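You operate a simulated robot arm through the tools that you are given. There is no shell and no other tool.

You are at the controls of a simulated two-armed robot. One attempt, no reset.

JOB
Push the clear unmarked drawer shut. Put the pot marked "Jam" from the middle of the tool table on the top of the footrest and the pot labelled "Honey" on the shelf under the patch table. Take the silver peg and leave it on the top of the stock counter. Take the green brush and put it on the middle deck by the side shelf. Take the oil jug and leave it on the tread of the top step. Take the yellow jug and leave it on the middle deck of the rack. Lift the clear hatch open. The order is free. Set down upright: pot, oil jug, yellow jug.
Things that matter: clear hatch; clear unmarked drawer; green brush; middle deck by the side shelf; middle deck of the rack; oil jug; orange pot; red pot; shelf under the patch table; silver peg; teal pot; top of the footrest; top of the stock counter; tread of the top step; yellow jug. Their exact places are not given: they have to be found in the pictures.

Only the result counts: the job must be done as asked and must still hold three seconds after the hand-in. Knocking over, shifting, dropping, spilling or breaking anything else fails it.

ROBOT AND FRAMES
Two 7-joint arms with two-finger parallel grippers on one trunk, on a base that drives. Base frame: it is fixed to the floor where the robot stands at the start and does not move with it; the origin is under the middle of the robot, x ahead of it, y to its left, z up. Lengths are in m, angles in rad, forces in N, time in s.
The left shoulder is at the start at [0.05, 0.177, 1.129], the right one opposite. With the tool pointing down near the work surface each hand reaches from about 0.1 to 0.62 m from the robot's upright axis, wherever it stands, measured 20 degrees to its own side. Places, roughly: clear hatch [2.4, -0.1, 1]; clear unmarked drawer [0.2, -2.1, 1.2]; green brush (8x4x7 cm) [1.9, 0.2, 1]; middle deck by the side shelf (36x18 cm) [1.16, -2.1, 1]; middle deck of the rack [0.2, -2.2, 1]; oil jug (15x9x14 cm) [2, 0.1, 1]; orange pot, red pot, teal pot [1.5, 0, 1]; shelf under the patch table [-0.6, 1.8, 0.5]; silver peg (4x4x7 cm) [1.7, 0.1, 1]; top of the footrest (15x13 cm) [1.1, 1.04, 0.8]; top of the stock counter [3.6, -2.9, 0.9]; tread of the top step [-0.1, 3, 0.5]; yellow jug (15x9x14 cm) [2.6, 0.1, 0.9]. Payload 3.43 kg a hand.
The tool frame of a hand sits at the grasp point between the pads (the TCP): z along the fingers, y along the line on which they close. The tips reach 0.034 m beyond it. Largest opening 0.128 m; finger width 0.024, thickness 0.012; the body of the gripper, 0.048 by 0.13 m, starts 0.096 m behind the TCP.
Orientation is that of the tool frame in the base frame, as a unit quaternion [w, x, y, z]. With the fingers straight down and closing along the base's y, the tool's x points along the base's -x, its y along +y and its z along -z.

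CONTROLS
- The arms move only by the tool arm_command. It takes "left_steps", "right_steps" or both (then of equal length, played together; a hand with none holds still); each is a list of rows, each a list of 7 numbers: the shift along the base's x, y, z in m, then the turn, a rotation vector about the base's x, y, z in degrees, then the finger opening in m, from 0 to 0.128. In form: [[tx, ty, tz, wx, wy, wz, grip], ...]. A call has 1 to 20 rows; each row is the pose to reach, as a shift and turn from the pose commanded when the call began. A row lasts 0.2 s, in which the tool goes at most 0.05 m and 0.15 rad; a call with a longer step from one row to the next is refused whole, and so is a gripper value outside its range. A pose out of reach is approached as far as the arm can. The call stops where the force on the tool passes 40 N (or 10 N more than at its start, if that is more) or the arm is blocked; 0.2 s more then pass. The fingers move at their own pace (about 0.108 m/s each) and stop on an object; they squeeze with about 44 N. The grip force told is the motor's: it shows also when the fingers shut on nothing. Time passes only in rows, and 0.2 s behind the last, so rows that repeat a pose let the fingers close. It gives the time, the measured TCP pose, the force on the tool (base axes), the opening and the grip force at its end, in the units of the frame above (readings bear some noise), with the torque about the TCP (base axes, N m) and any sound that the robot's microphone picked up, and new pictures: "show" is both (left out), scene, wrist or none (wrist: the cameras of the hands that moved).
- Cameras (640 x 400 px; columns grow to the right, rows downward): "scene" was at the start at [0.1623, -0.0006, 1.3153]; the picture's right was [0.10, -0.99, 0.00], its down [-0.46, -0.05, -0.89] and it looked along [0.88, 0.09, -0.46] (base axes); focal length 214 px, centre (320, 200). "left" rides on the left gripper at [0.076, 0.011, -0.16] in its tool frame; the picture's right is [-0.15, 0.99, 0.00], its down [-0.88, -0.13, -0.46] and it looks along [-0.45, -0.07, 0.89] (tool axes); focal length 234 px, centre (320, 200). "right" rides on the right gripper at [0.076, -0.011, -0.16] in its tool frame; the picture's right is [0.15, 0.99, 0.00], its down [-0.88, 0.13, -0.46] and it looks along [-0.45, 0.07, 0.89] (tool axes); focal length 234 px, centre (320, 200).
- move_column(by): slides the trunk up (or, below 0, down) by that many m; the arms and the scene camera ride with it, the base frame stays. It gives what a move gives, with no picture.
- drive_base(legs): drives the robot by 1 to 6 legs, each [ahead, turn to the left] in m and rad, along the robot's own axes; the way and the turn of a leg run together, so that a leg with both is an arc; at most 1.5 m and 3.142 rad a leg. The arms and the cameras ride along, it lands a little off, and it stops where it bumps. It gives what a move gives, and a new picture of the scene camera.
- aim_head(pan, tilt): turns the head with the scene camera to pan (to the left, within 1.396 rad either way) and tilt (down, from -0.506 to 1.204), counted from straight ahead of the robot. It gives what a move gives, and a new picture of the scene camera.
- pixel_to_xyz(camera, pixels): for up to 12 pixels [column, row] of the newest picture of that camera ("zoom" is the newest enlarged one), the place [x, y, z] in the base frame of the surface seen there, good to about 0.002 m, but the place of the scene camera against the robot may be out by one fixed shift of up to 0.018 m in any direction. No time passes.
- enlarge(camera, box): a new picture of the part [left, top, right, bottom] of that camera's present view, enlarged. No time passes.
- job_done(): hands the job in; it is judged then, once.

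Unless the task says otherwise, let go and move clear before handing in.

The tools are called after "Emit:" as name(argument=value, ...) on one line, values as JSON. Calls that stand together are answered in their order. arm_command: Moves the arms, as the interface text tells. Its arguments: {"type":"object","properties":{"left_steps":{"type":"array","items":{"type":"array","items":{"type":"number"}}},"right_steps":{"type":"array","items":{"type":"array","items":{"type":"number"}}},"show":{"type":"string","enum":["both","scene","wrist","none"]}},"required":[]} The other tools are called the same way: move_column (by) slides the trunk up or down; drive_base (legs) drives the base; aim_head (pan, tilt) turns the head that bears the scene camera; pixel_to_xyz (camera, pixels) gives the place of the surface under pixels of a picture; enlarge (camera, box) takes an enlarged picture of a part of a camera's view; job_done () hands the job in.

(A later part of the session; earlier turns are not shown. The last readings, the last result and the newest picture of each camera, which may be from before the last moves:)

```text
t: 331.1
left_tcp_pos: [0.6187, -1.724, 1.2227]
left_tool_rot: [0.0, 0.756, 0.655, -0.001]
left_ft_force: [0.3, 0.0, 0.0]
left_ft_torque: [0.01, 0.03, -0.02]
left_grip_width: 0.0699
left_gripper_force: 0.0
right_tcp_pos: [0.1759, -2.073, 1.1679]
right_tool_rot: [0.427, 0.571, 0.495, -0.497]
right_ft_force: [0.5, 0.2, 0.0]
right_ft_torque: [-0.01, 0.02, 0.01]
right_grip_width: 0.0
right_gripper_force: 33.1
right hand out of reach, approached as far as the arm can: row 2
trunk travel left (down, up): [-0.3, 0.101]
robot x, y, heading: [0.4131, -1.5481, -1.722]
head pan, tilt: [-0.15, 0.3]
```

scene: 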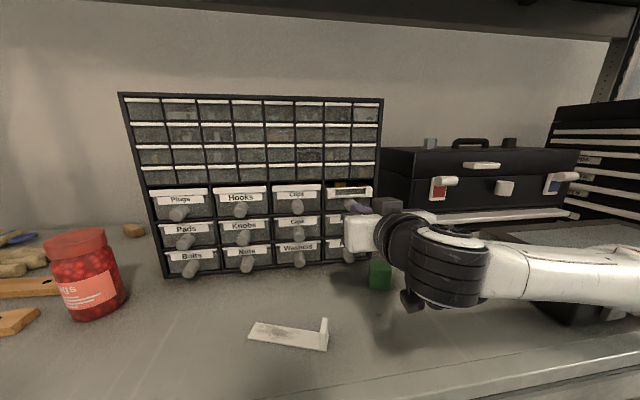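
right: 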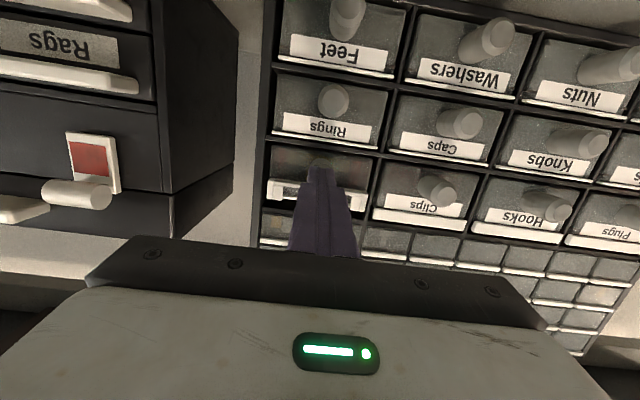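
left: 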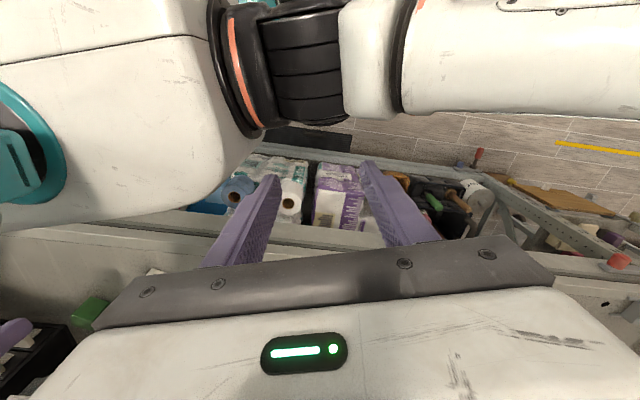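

Nearly shut. I'll push on in small steps until resistance shows.

Emit:
arm_command(right_steps=[[-0.0005, -0.003, 0, 0, 0, 0, 0], [-0.001, -0.006, 0, 0, 0, 0, 0], [-0.0014, -0.009, 0, 0, 0, 0, 0], [-0.0018, -0.012, 0, 0, 0, 0, 0], [-0.002, -0.014, 0, 0, 0, 0, 0]], show="both")

```text
t: 332.2
left_tcp_pos: [0.6175, -1.7184, 1.2238]
left_tool_rot: [0.001, 0.756, 0.654, -0.003]
left_ft_force: [-0.2, 0.1, 0.5]
left_ft_torque: [0.03, -0.03, -0.03]
left_grip_width: 0.0702
left_gripper_force: 0.0
right_tcp_pos: [0.1727, -2.0775, 1.168]
right_tool_rot: [0.426, 0.571, 0.496, -0.496]
right_ft_force: [0.2, 22.9, 1.2]
right_ft_torque: [-0.18, -0.06, -0.11]
right_grip_width: 0.0002
right_gripper_force: 33.3
trunk travel left (down, up): [-0.3, 0.101]
robot x, y, heading: [0.4178, -1.5495, -1.724]
head pan, tilt: [-0.15, 0.3]
stopped in row 5 (right hand): the force on the tool passed its limit at 43 N (the readings are from after the stop); the commanded pose is now the measured one
```

scene: 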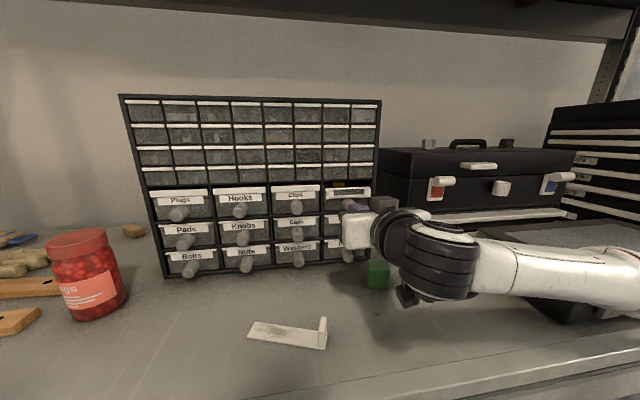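
right: 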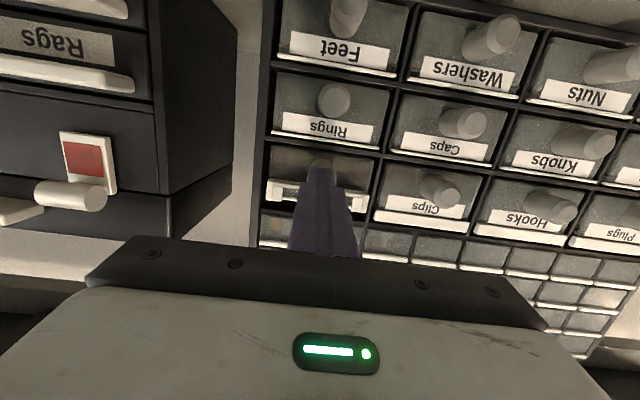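

The drawer hit its stop (43 N) and sits flush. I'll withdraw the hand and point it down again.

Emit:
arm_command(right_steps=[[0.005, 0.03, 0, 0, 0, 0, 0], [0.01, 0.06, 0, 0, 0, 0, 0], [0.013, 0.085, 0.006, 7.2, -1.1, 0, 0], [0.016, 0.11, 0.012, 14.4, -2.2, 0, 0], [0.018, 0.135, 0.018, 21.6, -3.3, 0, 0], [0.02, 0.16, 0.024, 28.8, -4.4, 0, 0.03], [0.02, 0.185, 0.03, 36, -5.5, 0, 0.05], [0.02, 0.21, 0.036, 43.2, -6.6, 0, 0.07], [0.02, 0.235, 0.042, 50.4, -7.7, 0, 0.08], [0.02, 0.26, 0.048, 57.6, -8.8, 0, 0.08], [0.02, 0.275, 0.054, 64.8, -9.9, 0, 0.08], [0.02, 0.285, 0.06, 72, -11, 0, 0.08], [0.02, 0.285, 0.065, 80.5, -12.3, 0, 0.08]], show="both")

```text
t: 335.0
left_tcp_pos: [0.6174, -1.7218, 1.2224]
left_tool_rot: [0.0, 0.756, 0.655, -0.001]
left_ft_force: [-0.5, 0.0, 1.0]
left_ft_torque: [0.03, -0.01, 0.01]
left_grip_width: 0.0699
left_gripper_force: 0.0
right_tcp_pos: [0.195, -1.7968, 1.2313]
right_tool_rot: [0.002, 0.756, 0.655, 0.002]
right_ft_force: [-0.7, -0.1, -0.7]
right_ft_torque: [0.02, 0.0, 0.02]
right_grip_width: 0.0799
right_gripper_force: 0.0
trunk travel left (down, up): [-0.3, 0.101]
robot x, y, heading: [0.4085, -1.5471, -1.729]
head pan, tilt: [-0.15, 0.3]
```

scene: 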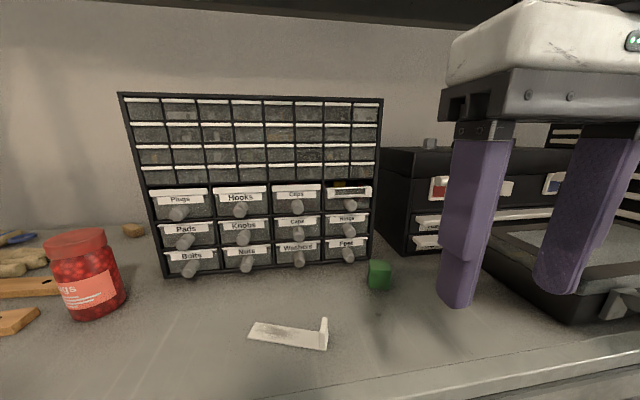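
right: 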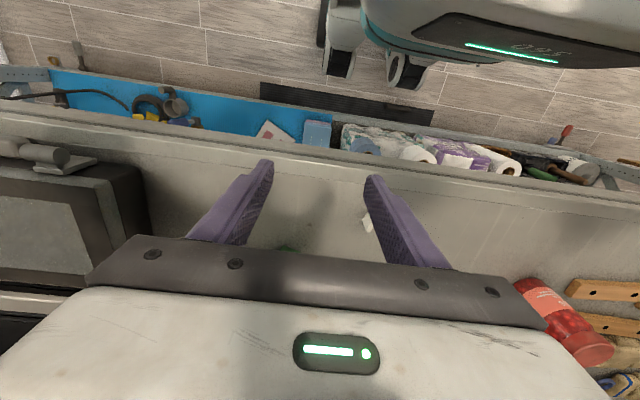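

I'll zoom in on the drawer to confirm that it's shut, and measure its knob.

Emit:
enlarge(camera="scene", box=[270, 170, 400, 280])

Emit:
pixel_to_xyz(camera="scene", pixels=[[348, 206], [348, 232], [298, 208], [355, 192], [298, 190], [240, 211]])

```text
3.64 times, centred on (335, 225) of scene
```

zoom: 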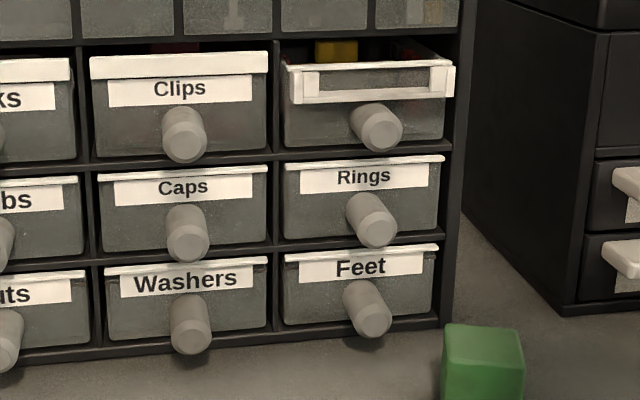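

```text
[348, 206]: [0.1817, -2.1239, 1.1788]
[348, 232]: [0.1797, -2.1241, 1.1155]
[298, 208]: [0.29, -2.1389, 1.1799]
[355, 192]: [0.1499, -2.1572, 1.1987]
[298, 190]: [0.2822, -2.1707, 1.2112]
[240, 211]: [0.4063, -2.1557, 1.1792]
```

The drawer is flush (its knob at y=-2.124, same as "Rings" below). Now to the second table for the hatch and the jugs.

Emit:
drive_base(legs=[[-0.4, 0], [0, 1.729], [1.5, 0], [0.5, 0], [0, 1.57]])

Emit:
aim_head(pan=0.0, tilt=0.5)

Emit:
enlarge(camera="scene", box=[180, 90, 500, 290])

```text
t: 355.0
left_tcp_pos: [2.2329, -1.041, 1.2234]
left_tool_rot: [-0.001, 0.709, -0.705, 0.001]
left_ft_force: [-0.5, -0.4, 0.2]
left_ft_torque: [0.01, 0.0, -0.02]
left_grip_width: 0.0703
left_gripper_force: 0.1
right_tcp_pos: [2.6409, -0.9037, 1.2311]
right_tool_rot: [0.002, 0.709, -0.705, -0.002]
right_ft_force: [0.7, 0.1, 0.7]
right_ft_torque: [-0.01, -0.02, 0.02]
right_grip_width: 0.08
right_gripper_force: 0.1
trunk travel left (down, up): [-0.3, 0.101]
robot x, y, heading: [2.4589, -1.1828, 1.564]
head pan, tilt: [-0.15, 0.3]
```

scene: 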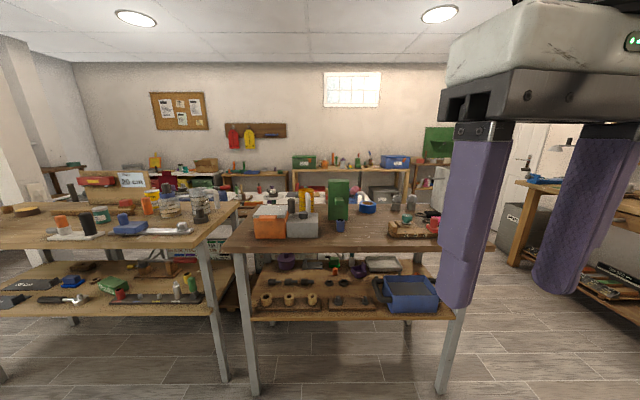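

```text
t: 355.8
left_tcp_pos: [2.2326, -1.0417, 1.2226]
left_tool_rot: [-0.002, 0.709, -0.705, 0.0]
left_ft_force: [-0.2, 0.6, 0.0]
left_ft_torque: [-0.01, 0.01, 0.05]
left_grip_width: 0.0699
left_gripper_force: 0.1
right_tcp_pos: [2.6413, -0.9021, 1.231]
right_tool_rot: [0.002, 0.709, -0.705, -0.001]
right_ft_force: [-0.1, 0.1, 0.0]
right_ft_torque: [-0.02, 0.0, 0.0]
right_grip_width: 0.0797
right_gripper_force: 0.1
trunk travel left (down, up): [-0.3, 0.101]
robot x, y, heading: [2.4639, -1.1811, 1.567]
head pan, tilt: [0.0, 0.499]
```

scene: 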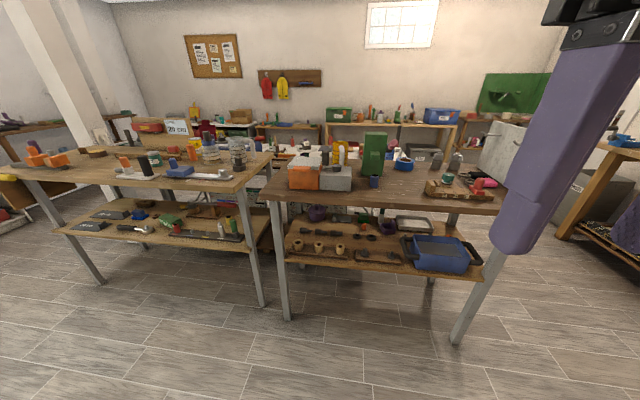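

```text
2.00 times, centred on (340, 190) of scene
```

zoom: 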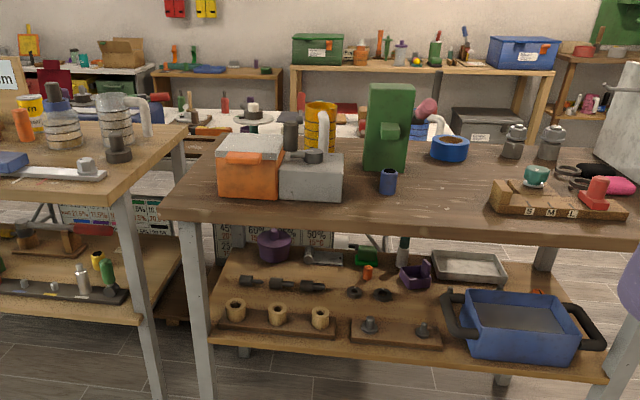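

The orange box with the clear lid (zoom 250,165) has an orange lip in front. I'll drive closer to study it.

Emit:
drive_base(legs=[[0.55, 0]])

Emit:
aim_head(pan=0.1, tilt=0.7)

Emit:
enlarge(camera="scene", box=[210, 110, 450, 270])

```text
t: 358.9
left_tcp_pos: [2.2365, -0.4849, 1.2228]
left_tool_rot: [-0.001, 0.709, -0.705, 0.0]
left_ft_force: [-0.6, 0.8, 0.8]
left_ft_torque: [0.01, 0.01, -0.02]
left_grip_width: 0.0699
left_gripper_force: 0.0
right_tcp_pos: [2.645, -0.3481, 1.2302]
right_tool_rot: [0.002, 0.709, -0.705, -0.002]
right_ft_force: [-0.5, 0.3, -0.1]
right_ft_torque: [0.0, -0.01, 0.03]
right_grip_width: 0.0801
right_gripper_force: 0.0
trunk travel left (down, up): [-0.3, 0.101]
robot x, y, heading: [2.4645, -0.6275, 1.563]
head pan, tilt: [0.0, 0.499]
```

scene: 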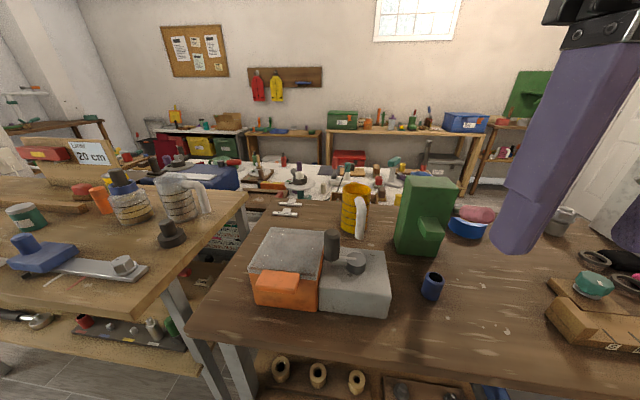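

```text
t: 359.7
left_tcp_pos: [2.2356, -0.4868, 1.2233]
left_tool_rot: [0.0, 0.709, -0.705, 0.0]
left_ft_force: [1.1, 0.3, -0.3]
left_ft_torque: [0.02, 0.01, 0.01]
left_grip_width: 0.07
left_gripper_force: 0.1
right_tcp_pos: [2.6429, -0.3481, 1.2298]
right_tool_rot: [0.001, 0.708, -0.706, -0.003]
right_ft_force: [0.5, 0.1, 0.2]
right_ft_torque: [0.02, 0.01, -0.01]
right_grip_width: 0.0801
right_gripper_force: 0.2
trunk travel left (down, up): [-0.3, 0.101]
robot x, y, heading: [2.4621, -0.6258, 1.565]
head pan, tilt: [0.099, 0.7]
```

scene: 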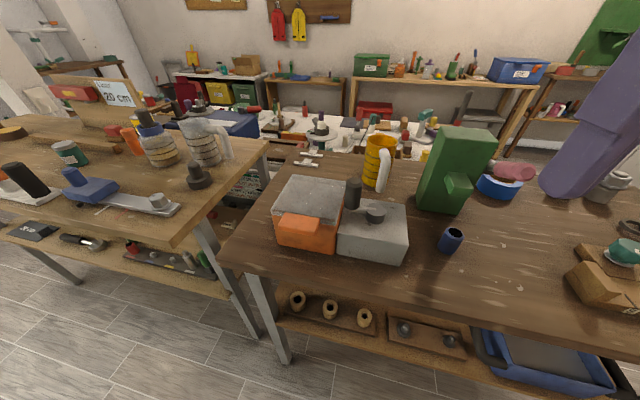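

```text
2.50 times, centred on (330, 190) of scene
```

zoom: 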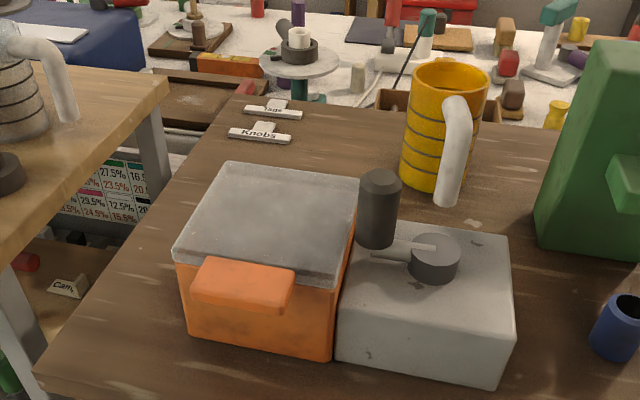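

The hatch is the translucent lid with an orange grip tab at its front (zoom 245,285); its hinge should be at the back edge (290,170). I'll measure tab and lid.

Emit:
pixel_to_xyz(camera="zoom", pixels=[[245, 272], [245, 300], [195, 280], [292, 285], [245, 258], [185, 245], [330, 275], [228, 165], [358, 180], [270, 220], [245, 340], [195, 330]])

Emit:
pixel_to_xyz(camera="zoom", pixels=[[245, 310], [200, 300], [285, 312], [380, 175], [435, 245], [360, 290], [440, 100], [410, 150], [455, 150], [445, 205], [430, 190], [480, 120]])

```text
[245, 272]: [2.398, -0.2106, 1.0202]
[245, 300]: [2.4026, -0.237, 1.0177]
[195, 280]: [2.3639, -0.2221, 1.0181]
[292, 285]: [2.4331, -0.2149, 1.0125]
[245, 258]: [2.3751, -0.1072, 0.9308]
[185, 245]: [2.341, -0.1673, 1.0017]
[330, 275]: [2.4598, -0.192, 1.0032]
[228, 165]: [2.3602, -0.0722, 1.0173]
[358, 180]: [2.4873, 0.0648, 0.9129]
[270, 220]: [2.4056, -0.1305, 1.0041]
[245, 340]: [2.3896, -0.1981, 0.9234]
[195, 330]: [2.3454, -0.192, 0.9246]
```

```text
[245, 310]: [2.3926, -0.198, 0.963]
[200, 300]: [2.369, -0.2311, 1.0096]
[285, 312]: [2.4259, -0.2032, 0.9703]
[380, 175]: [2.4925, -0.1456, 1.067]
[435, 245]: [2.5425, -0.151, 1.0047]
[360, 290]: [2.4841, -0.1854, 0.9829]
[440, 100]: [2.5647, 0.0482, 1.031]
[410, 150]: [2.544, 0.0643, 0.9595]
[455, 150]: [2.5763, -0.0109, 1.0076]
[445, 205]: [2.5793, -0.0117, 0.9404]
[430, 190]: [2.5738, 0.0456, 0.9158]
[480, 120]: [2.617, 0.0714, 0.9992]
```

The tab spans x≈2.36–2.435, protruding toward the robot at y≈-0.24…-0.20, z≈1.0; the hinge is at about y≈-0.065. I'll move 9 cm closer and look down on the tab with the left wrist camera.

Emit:
pixel_to_xyz(camera="zoom", pixels=[[600, 60], [560, 200], [560, 235], [300, 390], [100, 390], [500, 395]])

Emit:
drive_base(legs=[[0.09, 0]])

Emit:
arm_command(left_steps=[[0.04, 0, 0, 0, 0, 0, 0.1], [0.08, 0.0, 0, 0, 0, 0, 0.1], [0.12, 0.03, 0, 0, 0, 0, 0.1], [0.15, 0.06, 0, 0, 0, 0, 0.1]], show="both")

```text
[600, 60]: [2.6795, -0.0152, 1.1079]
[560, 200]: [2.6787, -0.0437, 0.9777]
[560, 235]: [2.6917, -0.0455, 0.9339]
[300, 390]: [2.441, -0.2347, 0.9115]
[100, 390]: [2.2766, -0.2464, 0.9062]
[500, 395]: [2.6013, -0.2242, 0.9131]
```

```text
t: 360.8
left_tcp_pos: [2.236, -0.3959, 1.2234]
left_tool_rot: [-0.001, 0.709, -0.705, 0.0]
left_ft_force: [0.3, 0.5, 0.4]
left_ft_torque: [-0.08, 0.0, 0.0]
left_grip_width: 0.07
left_gripper_force: 0.0
right_tcp_pos: [2.6458, -0.258, 1.2312]
right_tool_rot: [0.002, 0.709, -0.705, -0.002]
right_ft_force: [-0.1, 0.1, -0.6]
right_ft_torque: [-0.05, -0.01, -0.01]
right_grip_width: 0.0799
right_gripper_force: 0.0
trunk travel left (down, up): [-0.3, 0.101]
robot x, y, heading: [2.4634, -0.5373, 1.562]
head pan, tilt: [0.099, 0.7]
```

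scene: 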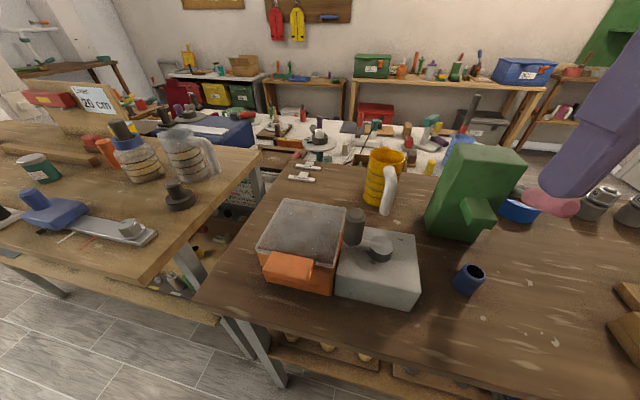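

```text
t: 361.2
left_tcp_pos: [2.2538, -0.3959, 1.2232]
left_tool_rot: [0.008, 0.709, -0.705, -0.009]
left_ft_force: [-32.1, 1.8, 12.9]
left_ft_torque: [-0.11, -0.37, -0.28]
left_grip_width: 0.0814
left_gripper_force: 0.0
right_tcp_pos: [2.6464, -0.2585, 1.2313]
right_tool_rot: [0.003, 0.708, -0.706, -0.002]
right_ft_force: [1.0, 0.9, 0.0]
right_ft_torque: [-0.03, 0.03, 0.0]
right_grip_width: 0.08
right_gripper_force: 0.0
trunk travel left (down, up): [-0.3, 0.101]
robot x, y, heading: [2.4678, -0.542, 1.563]
head pan, tilt: [0.099, 0.7]
stopped in row 1 (left hand): the force on the tool passed its limit at 56 N (the readings are from after the stop); the commanded pose is now the measured one
```

scene: 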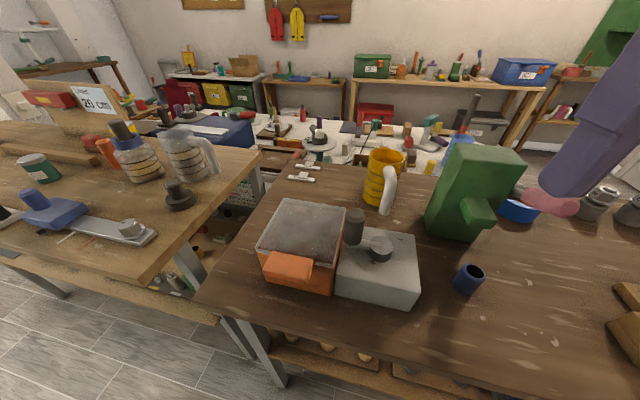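
left: 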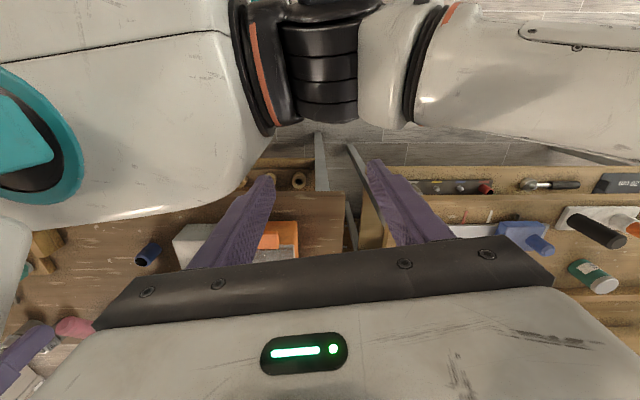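

The left hand bumped the robot's own torso (it was held too close in). I'll move it forward first, then sideways above the tab.

Emit:
arm_command(left_steps=[[-0.02, 0.03, 0, 0, 0, 0, 0.1], [-0.02, 0.07, 0, 0, 0, 0, 0.1], [-0.01, 0.11, 0, 0, 0, 0, 0.1], [0.02, 0.14, 0, 0, 0, 0, 0.1], [0.06, 0.16, 0, 0, 0, 0, 0.1], [0.1, 0.175, 0, 0, 0, 0, 0.1], [0.14, 0.18, 0, 0, 0, 0, 0.1]], show="both")

```text
t: 362.8
left_tcp_pos: [2.399, -0.218, 1.2227]
left_tool_rot: [0.004, 0.709, -0.706, -0.007]
left_ft_force: [0.4, 0.4, -0.2]
left_ft_torque: [0.01, 0.03, 0.0]
left_grip_width: 0.1002
left_gripper_force: 0.0
right_tcp_pos: [2.6457, -0.2594, 1.2305]
right_tool_rot: [0.003, 0.709, -0.705, -0.003]
right_ft_force: [0.2, -0.6, 0.2]
right_ft_torque: [-0.01, 0.03, -0.02]
right_grip_width: 0.0798
right_gripper_force: 0.0
trunk travel left (down, up): [-0.3, 0.101]
robot x, y, heading: [2.4663, -0.5404, 1.563]
head pan, tilt: [0.099, 0.7]
```

scene: 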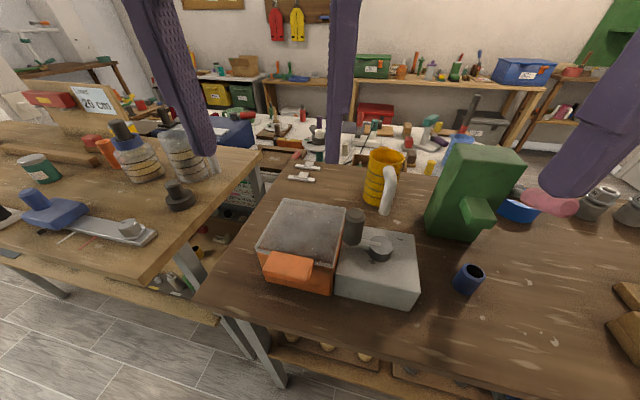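
left: 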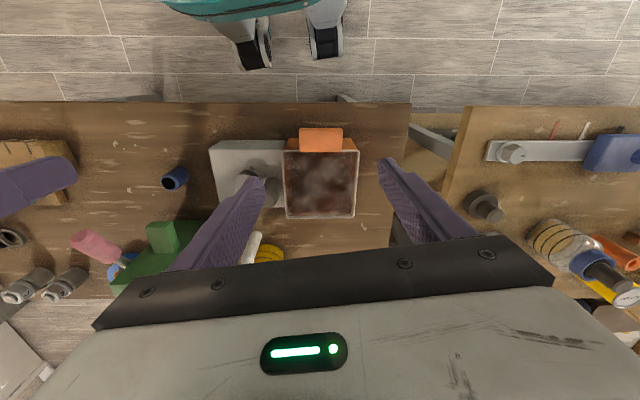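

From above, the tab is at (321,140), the lid spans (285-358, 150-218). I'll measure them with the left camera.

Emit:
pixel_to_xyz(camera="left", pixels=[[321, 140], [302, 140], [340, 140], [321, 130], [321, 150], [287, 180], [356, 180], [321, 213], [321, 155], [290, 160], [250, 160], [321, 122]])

Emit:
enlarge(camera="left", box=[220, 110, 400, 230])

```text
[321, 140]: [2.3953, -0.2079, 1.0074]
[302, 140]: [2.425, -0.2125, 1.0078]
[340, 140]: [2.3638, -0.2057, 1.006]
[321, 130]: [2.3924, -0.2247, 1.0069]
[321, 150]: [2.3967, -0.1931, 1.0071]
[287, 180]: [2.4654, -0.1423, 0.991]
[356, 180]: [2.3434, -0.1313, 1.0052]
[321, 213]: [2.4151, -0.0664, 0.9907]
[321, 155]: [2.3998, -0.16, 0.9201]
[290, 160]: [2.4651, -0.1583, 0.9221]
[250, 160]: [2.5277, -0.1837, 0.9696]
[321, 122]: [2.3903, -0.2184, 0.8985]
```

```text
3.33 times, centred on (310, 170) of left
```

zoom: 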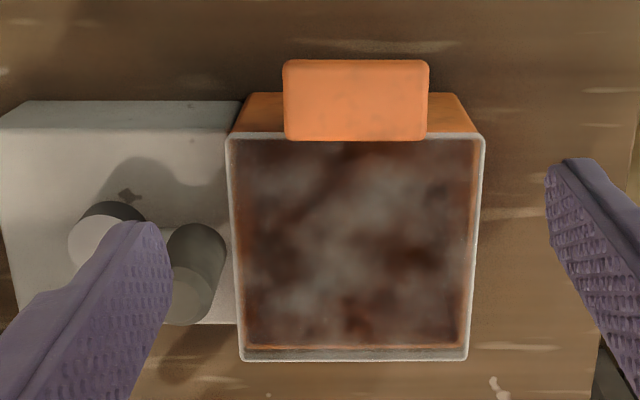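

The tab's center is (2.395,-0.211), z≈0.987–1.007, about 7 cm wide; the lid's hinge edge is near y≈-0.062. I'll pinch the tab by its sides from above.

Emit:
arm_command(left_steps=[[-0.004, 0.006, -0.04, 0, 0, 0, 0.1], [-0.004, 0.006, -0.085, 0, 0, 0, 0.1], [-0.004, 0.006, -0.13, 0, 0, 0, 0.1], [-0.004, 0.006, -0.17, 0, 0, 0, 0.1], [-0.004, 0.006, -0.202, 0, 0, 0, 0.1]], show="wrist")

```text
t: 364.0
left_tcp_pos: [2.3932, -0.2107, 1.0223]
left_tool_rot: [0.004, 0.709, -0.705, -0.007]
left_ft_force: [0.4, -0.8, 0.4]
left_ft_torque: [0.01, -0.02, -0.03]
left_grip_width: 0.1
left_gripper_force: 0.0
right_tcp_pos: [2.6456, -0.2589, 1.2314]
right_tool_rot: [0.001, 0.709, -0.705, -0.004]
right_ft_force: [0.2, -0.4, 0.0]
right_ft_torque: [0.01, 0.0, 0.0]
right_grip_width: 0.0801
right_gripper_force: 0.1
trunk travel left (down, up): [-0.3, 0.101]
robot x, y, heading: [2.4679, -0.5369, 1.565]
head pan, tilt: [0.099, 0.7]
```

left: 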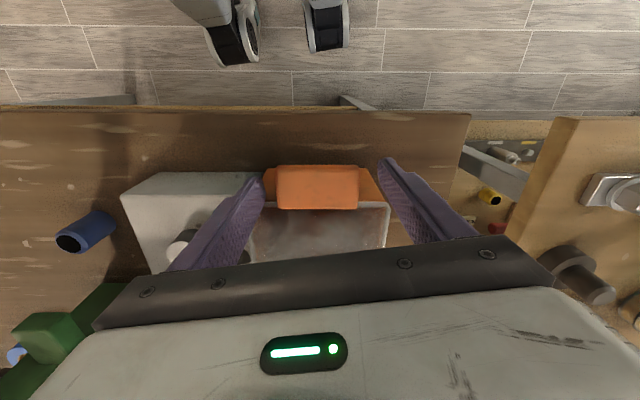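

The fingers straddle the tab. I'll check its centre, then close.

Emit:
pixel_to_xyz(camera="left", pixels=[[281, 190], [354, 190], [318, 175], [318, 205], [318, 190]])

```text
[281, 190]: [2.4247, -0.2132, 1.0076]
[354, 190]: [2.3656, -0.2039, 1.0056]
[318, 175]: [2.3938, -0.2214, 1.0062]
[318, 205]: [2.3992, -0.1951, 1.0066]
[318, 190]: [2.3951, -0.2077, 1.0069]
```

The box is turned about -9°, so I'll align the gripper by -9°, close on the tab, and check the grip.

Emit:
arm_command(left_steps=[[0.001, 0.001, 0, 0, 0, -4.5, 0.1], [0.002, 0.001, 0, 0, 0, -9, 0.1], [0.002, 0.001, 0, 0, 0, -9, 0.05], [0.002, 0.001, 0, 0, 0, -9, 0], [0.002, 0.001, 0, 0, 0, -9, 0], [0.002, 0.001, 0, 0, 0, -9, 0]], show="wrist")

```text
t: 365.4
left_tcp_pos: [2.3944, -0.2111, 1.0231]
left_tool_rot: [-0.004, -0.651, 0.759, 0.007]
left_ft_force: [0.8, 0.9, -0.5]
left_ft_torque: [0.04, -0.24, 0.35]
left_grip_width: 0.0691
left_gripper_force: 45.3
right_tcp_pos: [2.6448, -0.2599, 1.2313]
right_tool_rot: [0.001, 0.709, -0.705, -0.002]
right_ft_force: [0.3, -0.9, 0.1]
right_ft_torque: [0.01, 0.01, -0.03]
right_grip_width: 0.0799
right_gripper_force: 0.1
trunk travel left (down, up): [-0.3, 0.101]
robot x, y, heading: [2.4667, -0.5381, 1.563]
head pan, tilt: [0.099, 0.7]
```

left: 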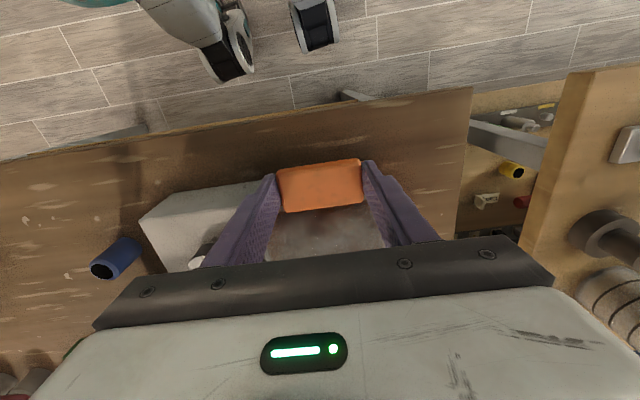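

The tab is gripped (0.069 wide) and aligned with the fingers. I'll lift along the hinge's arc, first to about 40°.

Emit:
arm_command(left_steps=[[0.0001, 0.0006, 0.0131, 0, 0, 0, 0], [0.0004, 0.0022, 0.026, 0, 0, 0, 0], [0.0008, 0.005, 0.0388, 0, 0, 0, 0], [0.0014, 0.0089, 0.0513, 0, 0, 0, 0], [0.0022, 0.0139, 0.0634, 0, 0, 0, 0], [0.0031, 0.0199, 0.075, 0, 0, 0, 0], [0.0042, 0.0268, 0.086, 0, 0, 0, 0], [0.0055, 0.0347, 0.0964, 0, 0, 0, 0]], show="both")

```text
t: 367.2
left_tcp_pos: [2.4016, -0.1755, 1.1185]
left_tool_rot: [-0.004, -0.651, 0.759, 0.006]
left_ft_force: [-0.1, -2.5, -9.7]
left_ft_torque: [-1.37, -0.37, -0.19]
left_grip_width: 0.0694
left_gripper_force: 45.3
right_tcp_pos: [2.6444, -0.2586, 1.2303]
right_tool_rot: [0.001, 0.709, -0.705, -0.002]
right_ft_force: [0.6, -0.2, -0.3]
right_ft_torque: [0.02, 0.01, -0.03]
right_grip_width: 0.0799
right_gripper_force: 0.1
trunk travel left (down, up): [-0.3, 0.101]
robot x, y, heading: [2.4652, -0.5346, 1.565]
head pan, tilt: [0.099, 0.7]
```

scene: 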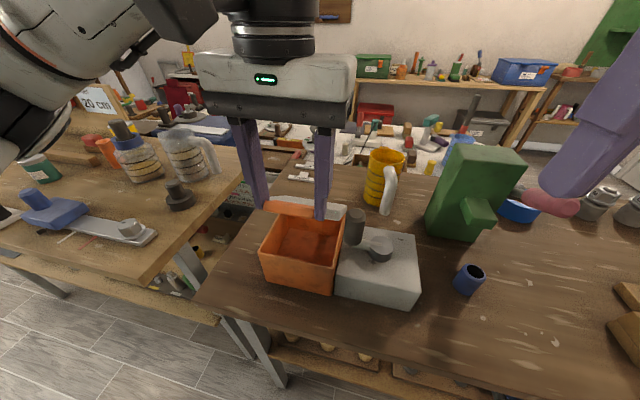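
left: 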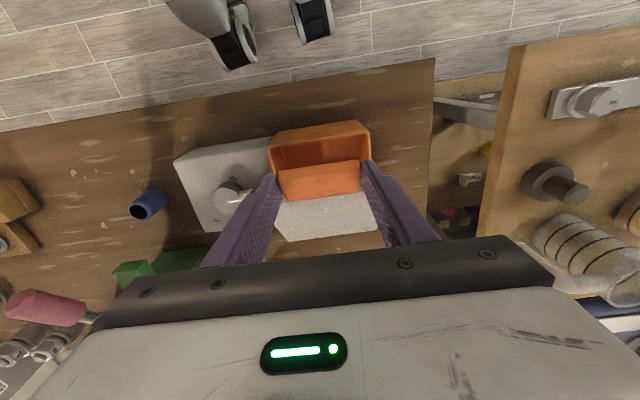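

The lid is following (about 40° open, box interior visible). I'll continue the arc to about 75°.

Emit:
arm_command(left_steps=[[0.0014, 0.0087, 0.0097, 0, 0, 0, 0], [0.0029, 0.0183, 0.0185, 0, 0, 0, 0], [0.0045, 0.0286, 0.0265, 0, 0, 0, 0], [0.0062, 0.0394, 0.0335, 0, 0, 0, 0], [0.008, 0.0509, 0.0395, 0, 0, 0, 0], [0.0099, 0.0628, 0.0446, 0, 0, 0, 0], [0.0119, 0.0752, 0.0485, 0, 0, 0, 0]], show="both")

```text
t: 368.8
left_tcp_pos: [2.4117, -0.102, 1.1682]
left_tool_rot: [-0.003, -0.651, 0.759, 0.007]
left_ft_force: [-7.0, -10.1, 5.3]
left_ft_torque: [-1.67, 0.06, -0.26]
left_grip_width: 0.0699
left_gripper_force: 44.8
right_tcp_pos: [2.643, -0.2612, 1.2317]
right_tool_rot: [0.001, 0.709, -0.705, -0.002]
right_ft_force: [-0.2, -0.4, -0.2]
right_ft_torque: [0.01, 0.01, 0.03]
right_grip_width: 0.0801
right_gripper_force: 0.1
trunk travel left (down, up): [-0.3, 0.101]
robot x, y, heading: [2.4685, -0.5389, 1.566]
head pan, tilt: [0.099, 0.7]
```

scene: 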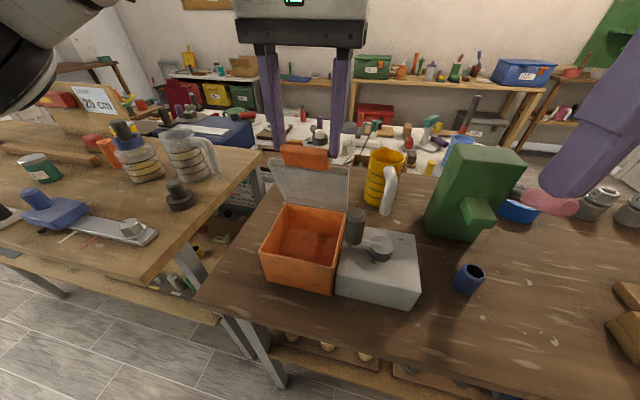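
left: 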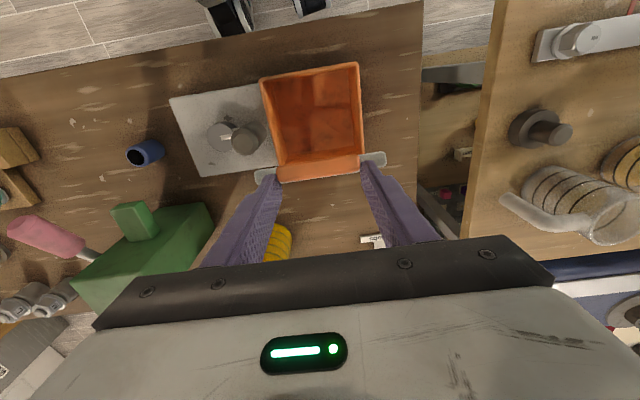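

About 75° open. I'll continue past vertical to about 105°.

Emit:
arm_command(left_steps=[[0.002, 0.0126, 0.0028, 0, 0, 0, 0], [0.004, 0.0254, 0.0045, 0, 0, 0, 0], [0.006, 0.0383, 0.0051, 0, 0, 0, 0], [0.0081, 0.0513, 0.0045, 0, 0, 0, 0], [0.0101, 0.064, 0.0028, 0, 0, 0, 0], [0.0121, 0.0767, 0, 0, 0, 0, 0]], show="both")

```text
t: 370.2
left_tcp_pos: [2.4245, -0.0235, 1.1684]
left_tool_rot: [-0.003, -0.652, 0.758, 0.009]
left_ft_force: [-9.9, -2.4, 19.0]
left_ft_torque: [-1.55, -0.09, -0.22]
left_grip_width: 0.0697
left_gripper_force: 44.8
right_tcp_pos: [2.6437, -0.2615, 1.2309]
right_tool_rot: [0.0, 0.709, -0.705, -0.003]
right_ft_force: [0.3, -0.4, -0.6]
right_ft_torque: [0.02, 0.02, 0.03]
right_grip_width: 0.0801
right_gripper_force: 0.1
trunk travel left (down, up): [-0.3, 0.101]
robot x, y, heading: [2.4658, -0.5385, 1.562]
head pan, tilt: [0.099, 0.7]
```

scene: 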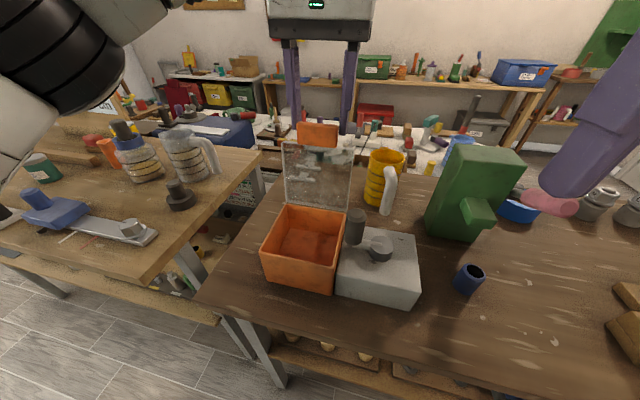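
left: 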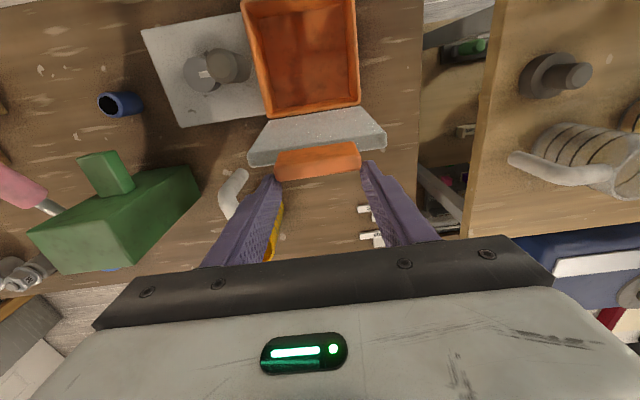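

The lid is past vertical now. I'll measure its top and base in the left picture to estimate its angle.

Emit:
pixel_to_xyz(camera="left", pixels=[[318, 150], [318, 165], [318, 140], [318, 115], [265, 135], [380, 130], [318, 125]])

Emit:
pixel_to_xyz(camera="scene", pixels=[[318, 135], [285, 145], [350, 152], [286, 200], [348, 208], [318, 148]])

```text
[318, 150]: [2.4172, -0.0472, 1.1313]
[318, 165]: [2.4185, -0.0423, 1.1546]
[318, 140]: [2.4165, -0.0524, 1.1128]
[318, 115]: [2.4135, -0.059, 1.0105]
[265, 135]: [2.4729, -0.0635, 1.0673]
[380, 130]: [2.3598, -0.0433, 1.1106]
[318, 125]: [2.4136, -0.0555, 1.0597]
```

```text
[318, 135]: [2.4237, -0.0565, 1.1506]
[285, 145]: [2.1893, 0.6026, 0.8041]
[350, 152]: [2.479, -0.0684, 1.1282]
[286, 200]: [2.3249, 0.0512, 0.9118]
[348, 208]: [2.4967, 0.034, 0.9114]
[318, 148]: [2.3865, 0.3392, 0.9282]
```

The lid is ~97° open. I'll push it a bit further back to see whether there's a stop.

Emit:
arm_command(left_steps=[[0.0012, 0.008, 0.003, 0, 0, 0, 0], [0.0025, 0.016, 0.003, 0, 0, 0, 0], [0.0037, 0.024, 0.002, 0, 0, 0, 0], [0.005, 0.032, 0.0, 0, 0, 0, 0]], show="both")

Emit:
pixel_to_xyz(camera="left", pixels=[[318, 150], [318, 165], [318, 140], [318, 115], [318, 125]])

```text
t: 371.2
left_tcp_pos: [2.4312, 0.01, 1.168]
left_tool_rot: [-0.001, -0.652, 0.758, 0.008]
left_ft_force: [0.2, 0.6, -0.2]
left_ft_torque: [0.03, 0.0, -0.01]
left_grip_width: 0.0002
left_gripper_force: 33.3
right_tcp_pos: [2.6469, -0.2597, 1.2308]
right_tool_rot: [0.001, 0.708, -0.706, -0.002]
right_ft_force: [-0.9, 0.2, -1.0]
right_ft_torque: [-0.02, 0.0, 0.03]
right_grip_width: 0.0801
right_gripper_force: 0.0
trunk travel left (down, up): [-0.3, 0.101]
robot x, y, heading: [2.4683, -0.5363, 1.565]
head pan, tilt: [0.099, 0.7]
```

scene: 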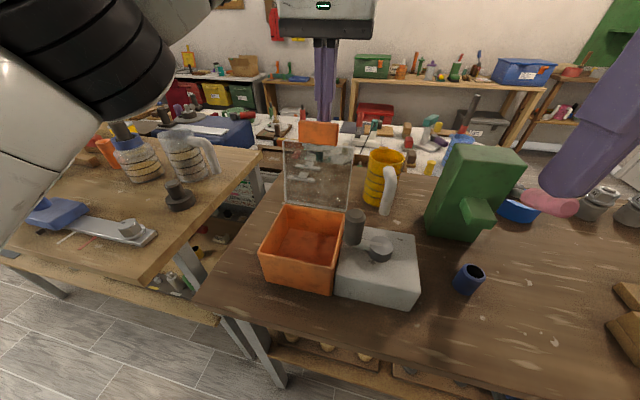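
left: 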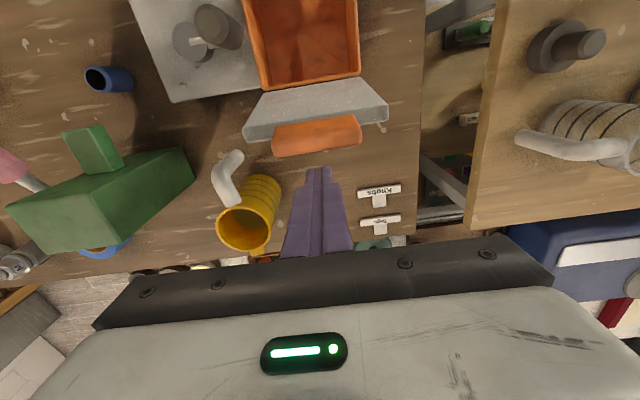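

```text
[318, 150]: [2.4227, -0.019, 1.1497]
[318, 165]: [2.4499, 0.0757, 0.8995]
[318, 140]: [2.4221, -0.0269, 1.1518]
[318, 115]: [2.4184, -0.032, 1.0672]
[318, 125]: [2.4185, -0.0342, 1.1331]
```

The fingers slid off behind the tab, and the lid stays open leaning back (~100°+). I'll raise the hand straight up, then bring it back over the lid.

Emit:
arm_command(left_steps=[[0, 0.005, 0.02, 0, 0, 0, 0], [0, 0.005, 0.05, 0, 0, 0, 0], [0, 0.005, 0.08, 0, 0, 0, 0], [0, 0.0, 0.11, 0, 0, 0, 0]], show="both")

```text
t: 372.2
left_tcp_pos: [2.4307, -0.006, 1.2072]
left_tool_rot: [-0.004, -0.652, 0.759, 0.007]
left_ft_force: [-0.3, -0.4, 0.5]
left_ft_torque: [0.03, 0.04, 0.0]
left_grip_width: 0.0
left_gripper_force: 33.3
left hand out of reach, approached as far as the arm can: row 1, 2, 3, 4
right_tcp_pos: [2.6463, -0.2609, 1.2313]
right_tool_rot: [0.002, 0.709, -0.705, -0.003]
right_ft_force: [0.5, -0.9, 0.6]
right_ft_torque: [0.03, 0.03, 0.01]
right_grip_width: 0.0803
right_gripper_force: 0.0
trunk travel left (down, up): [-0.3, 0.101]
robot x, y, heading: [2.4662, -0.5388, 1.566]
head pan, tilt: [0.099, 0.7]
```

scene: 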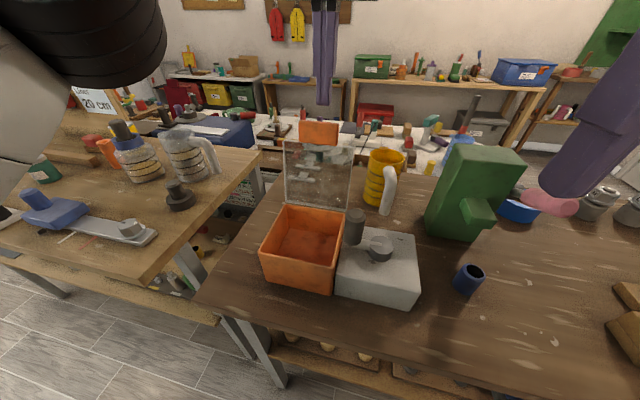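
left: 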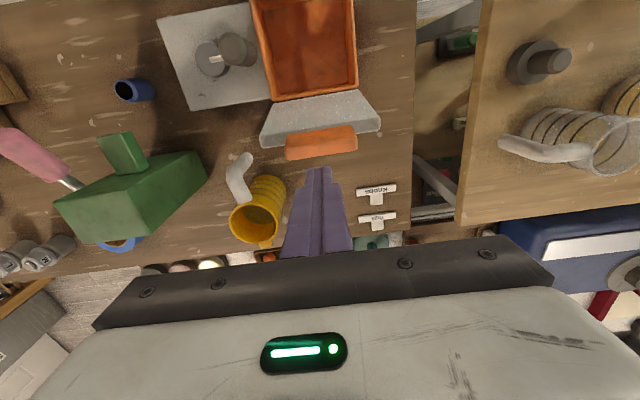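

Raising is reach-limited, so I'll lift the trunk instead to clear the lid top.

Emit:
move_column(by=0.095)

Emit:
arm_command(left_steps=[[-0.01, -0.04, 0, 0, 0, 0, 0], [-0.03, -0.08, 0, 0, 0, 0, 0.03], [-0.06, -0.11, 0, 0, 0, 0, 0.06], [-0.1, -0.13, 0, 0, 0, 3, 0.08], [-0.14, -0.14, 0, 0, 0, 6, 0.08], [-0.18, -0.15, 0, 0, 0, 9, 0.08], [-0.21, -0.16, 0, 0, 0, 9, 0.08]], show="scene")

Emit:
enlarge(camera="scene", box=[210, 100, 450, 260])

```text
t: 373.4
left_tcp_pos: [2.4308, -0.0047, 1.3021]
left_tool_rot: [-0.004, -0.652, 0.759, 0.008]
left_ft_force: [0.3, 0.2, -0.5]
left_ft_torque: [-0.02, -0.02, 0.03]
left_grip_width: 0.0004
left_gripper_force: 32.7
right_tcp_pos: [2.6454, -0.2607, 1.3257]
right_tool_rot: [0.001, 0.708, -0.706, -0.003]
right_ft_force: [-0.7, 0.9, -0.3]
right_ft_torque: [0.01, -0.01, 0.0]
right_grip_width: 0.0803
right_gripper_force: 0.1
trunk travel left (down, up): [-0.395, 0.006]
robot x, y, heading: [2.4646, -0.5403, 1.564]
head pan, tilt: [0.099, 0.7]
```

```text
t: 375.1
left_tcp_pos: [2.22, -0.1667, 1.3011]
left_tool_rot: [0.003, 0.708, -0.706, -0.007]
left_ft_force: [-0.2, -1.6, -1.2]
left_ft_torque: [0.0, 0.01, 0.03]
left_grip_width: 0.0798
left_gripper_force: 0.1
right_tcp_pos: [2.6436, -0.2606, 1.3266]
right_tool_rot: [0.001, 0.709, -0.705, -0.002]
right_ft_force: [-0.4, -0.9, -0.4]
right_ft_torque: [0.0, -0.01, 0.04]
right_grip_width: 0.08
right_gripper_force: 0.2
trunk travel left (down, up): [-0.395, 0.006]
robot x, y, heading: [2.4652, -0.5364, 1.568]
head pan, tilt: [0.099, 0.7]
```

scene: 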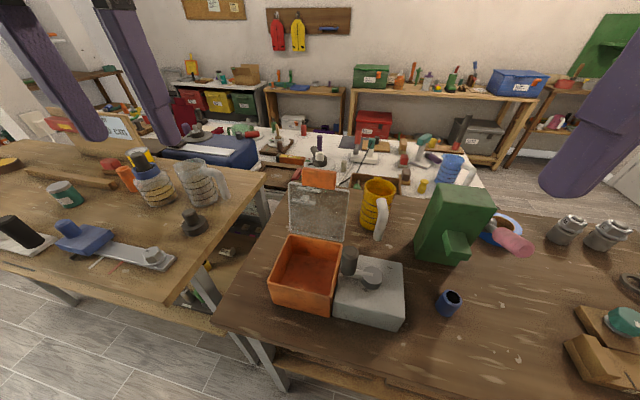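

```text
2.50 times, centred on (330, 180) of scene
```

zoom: 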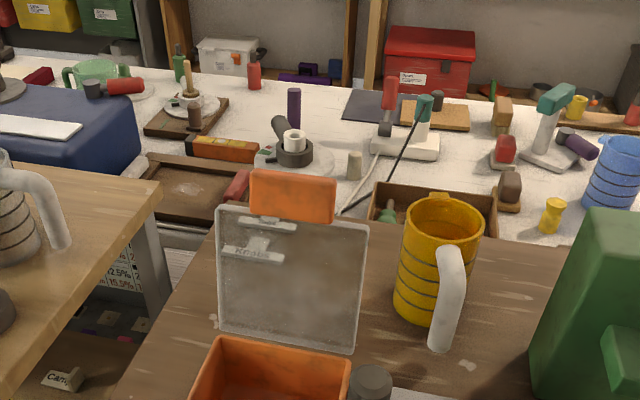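

The hatch stays open. Next is the yellow jug (zoom 440,265): I'll tilt the right hand 20° forward and bring it above the jug to look.

Emit:
arm_command(right_steps=[[-0.012, 0.03, -0.01, 5, 0, 0, 0.128], [-0.024, 0.06, -0.02, 10, 0, 0, 0.128], [-0.036, 0.09, -0.03, 15, 0, 0, 0.128], [-0.048, 0.12, -0.04, 20, 0, 0, 0.128], [-0.06, 0.15, -0.05, 20, 0, 0, 0.128], [-0.072, 0.18, -0.06, 20, 0, 0, 0.128], [-0.075, 0.21, -0.07, 20, 0, 0, 0.128]], show="both")

```text
t: 376.6
left_tcp_pos: [2.2205, -0.1643, 1.3007]
left_tool_rot: [0.004, 0.709, -0.705, -0.007]
left_ft_force: [-0.3, -1.0, 0.1]
left_ft_torque: [-0.02, 0.01, 0.01]
left_grip_width: 0.0803
left_gripper_force: 0.0
right_tcp_pos: [2.5721, -0.0481, 1.254]
right_tool_rot: [-0.122, 0.698, -0.694, -0.125]
right_ft_force: [0.0, 0.3, 0.8]
right_ft_torque: [-0.01, 0.01, 0.01]
right_grip_width: 0.1281
right_gripper_force: 0.1
trunk travel left (down, up): [-0.395, 0.006]
robot x, y, heading: [2.4661, -0.5383, 1.564]
head pan, tilt: [0.099, 0.7]
```

scene: 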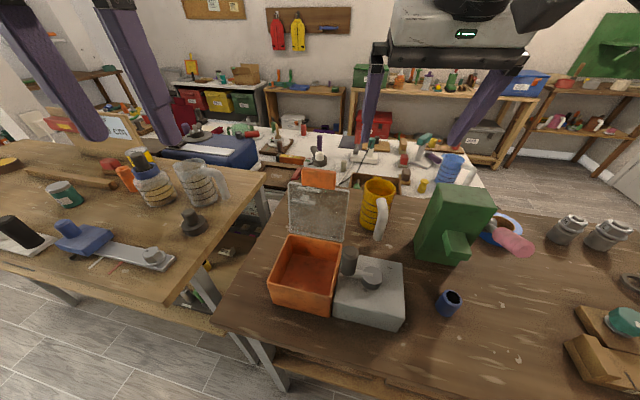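
right: 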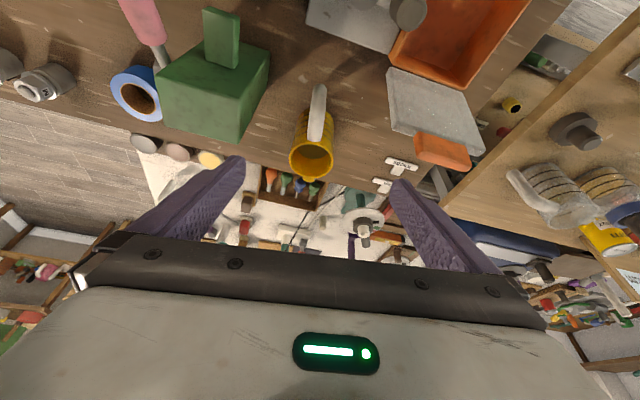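

The jug's rim is at (312,155), handle toward (317,100). I'll measure them with the right camera.

Emit:
pixel_to_xyz(camera="right", pixels=[[293, 155], [331, 155], [312, 143], [312, 174], [312, 160], [317, 90], [316, 110], [245, 120], [400, 80], [312, 178], [290, 150], [334, 150]])

Emit:
enlarge(camera="right", box=[220, 60, 420, 200])

```text
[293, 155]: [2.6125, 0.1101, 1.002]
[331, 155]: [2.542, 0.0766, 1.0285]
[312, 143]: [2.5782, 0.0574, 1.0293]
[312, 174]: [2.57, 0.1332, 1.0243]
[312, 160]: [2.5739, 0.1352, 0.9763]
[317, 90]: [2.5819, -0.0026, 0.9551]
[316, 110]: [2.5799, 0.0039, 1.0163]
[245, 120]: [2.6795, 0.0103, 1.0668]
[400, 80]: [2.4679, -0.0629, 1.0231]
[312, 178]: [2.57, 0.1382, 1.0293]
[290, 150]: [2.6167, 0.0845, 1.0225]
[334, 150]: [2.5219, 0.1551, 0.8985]
```

```text
2.86 times, centred on (320, 130) of right
```

zoom: 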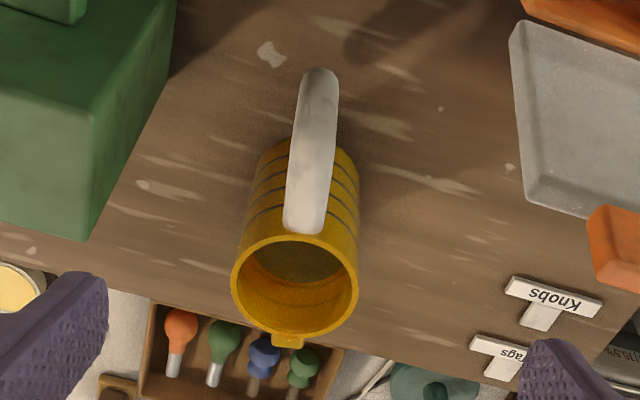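

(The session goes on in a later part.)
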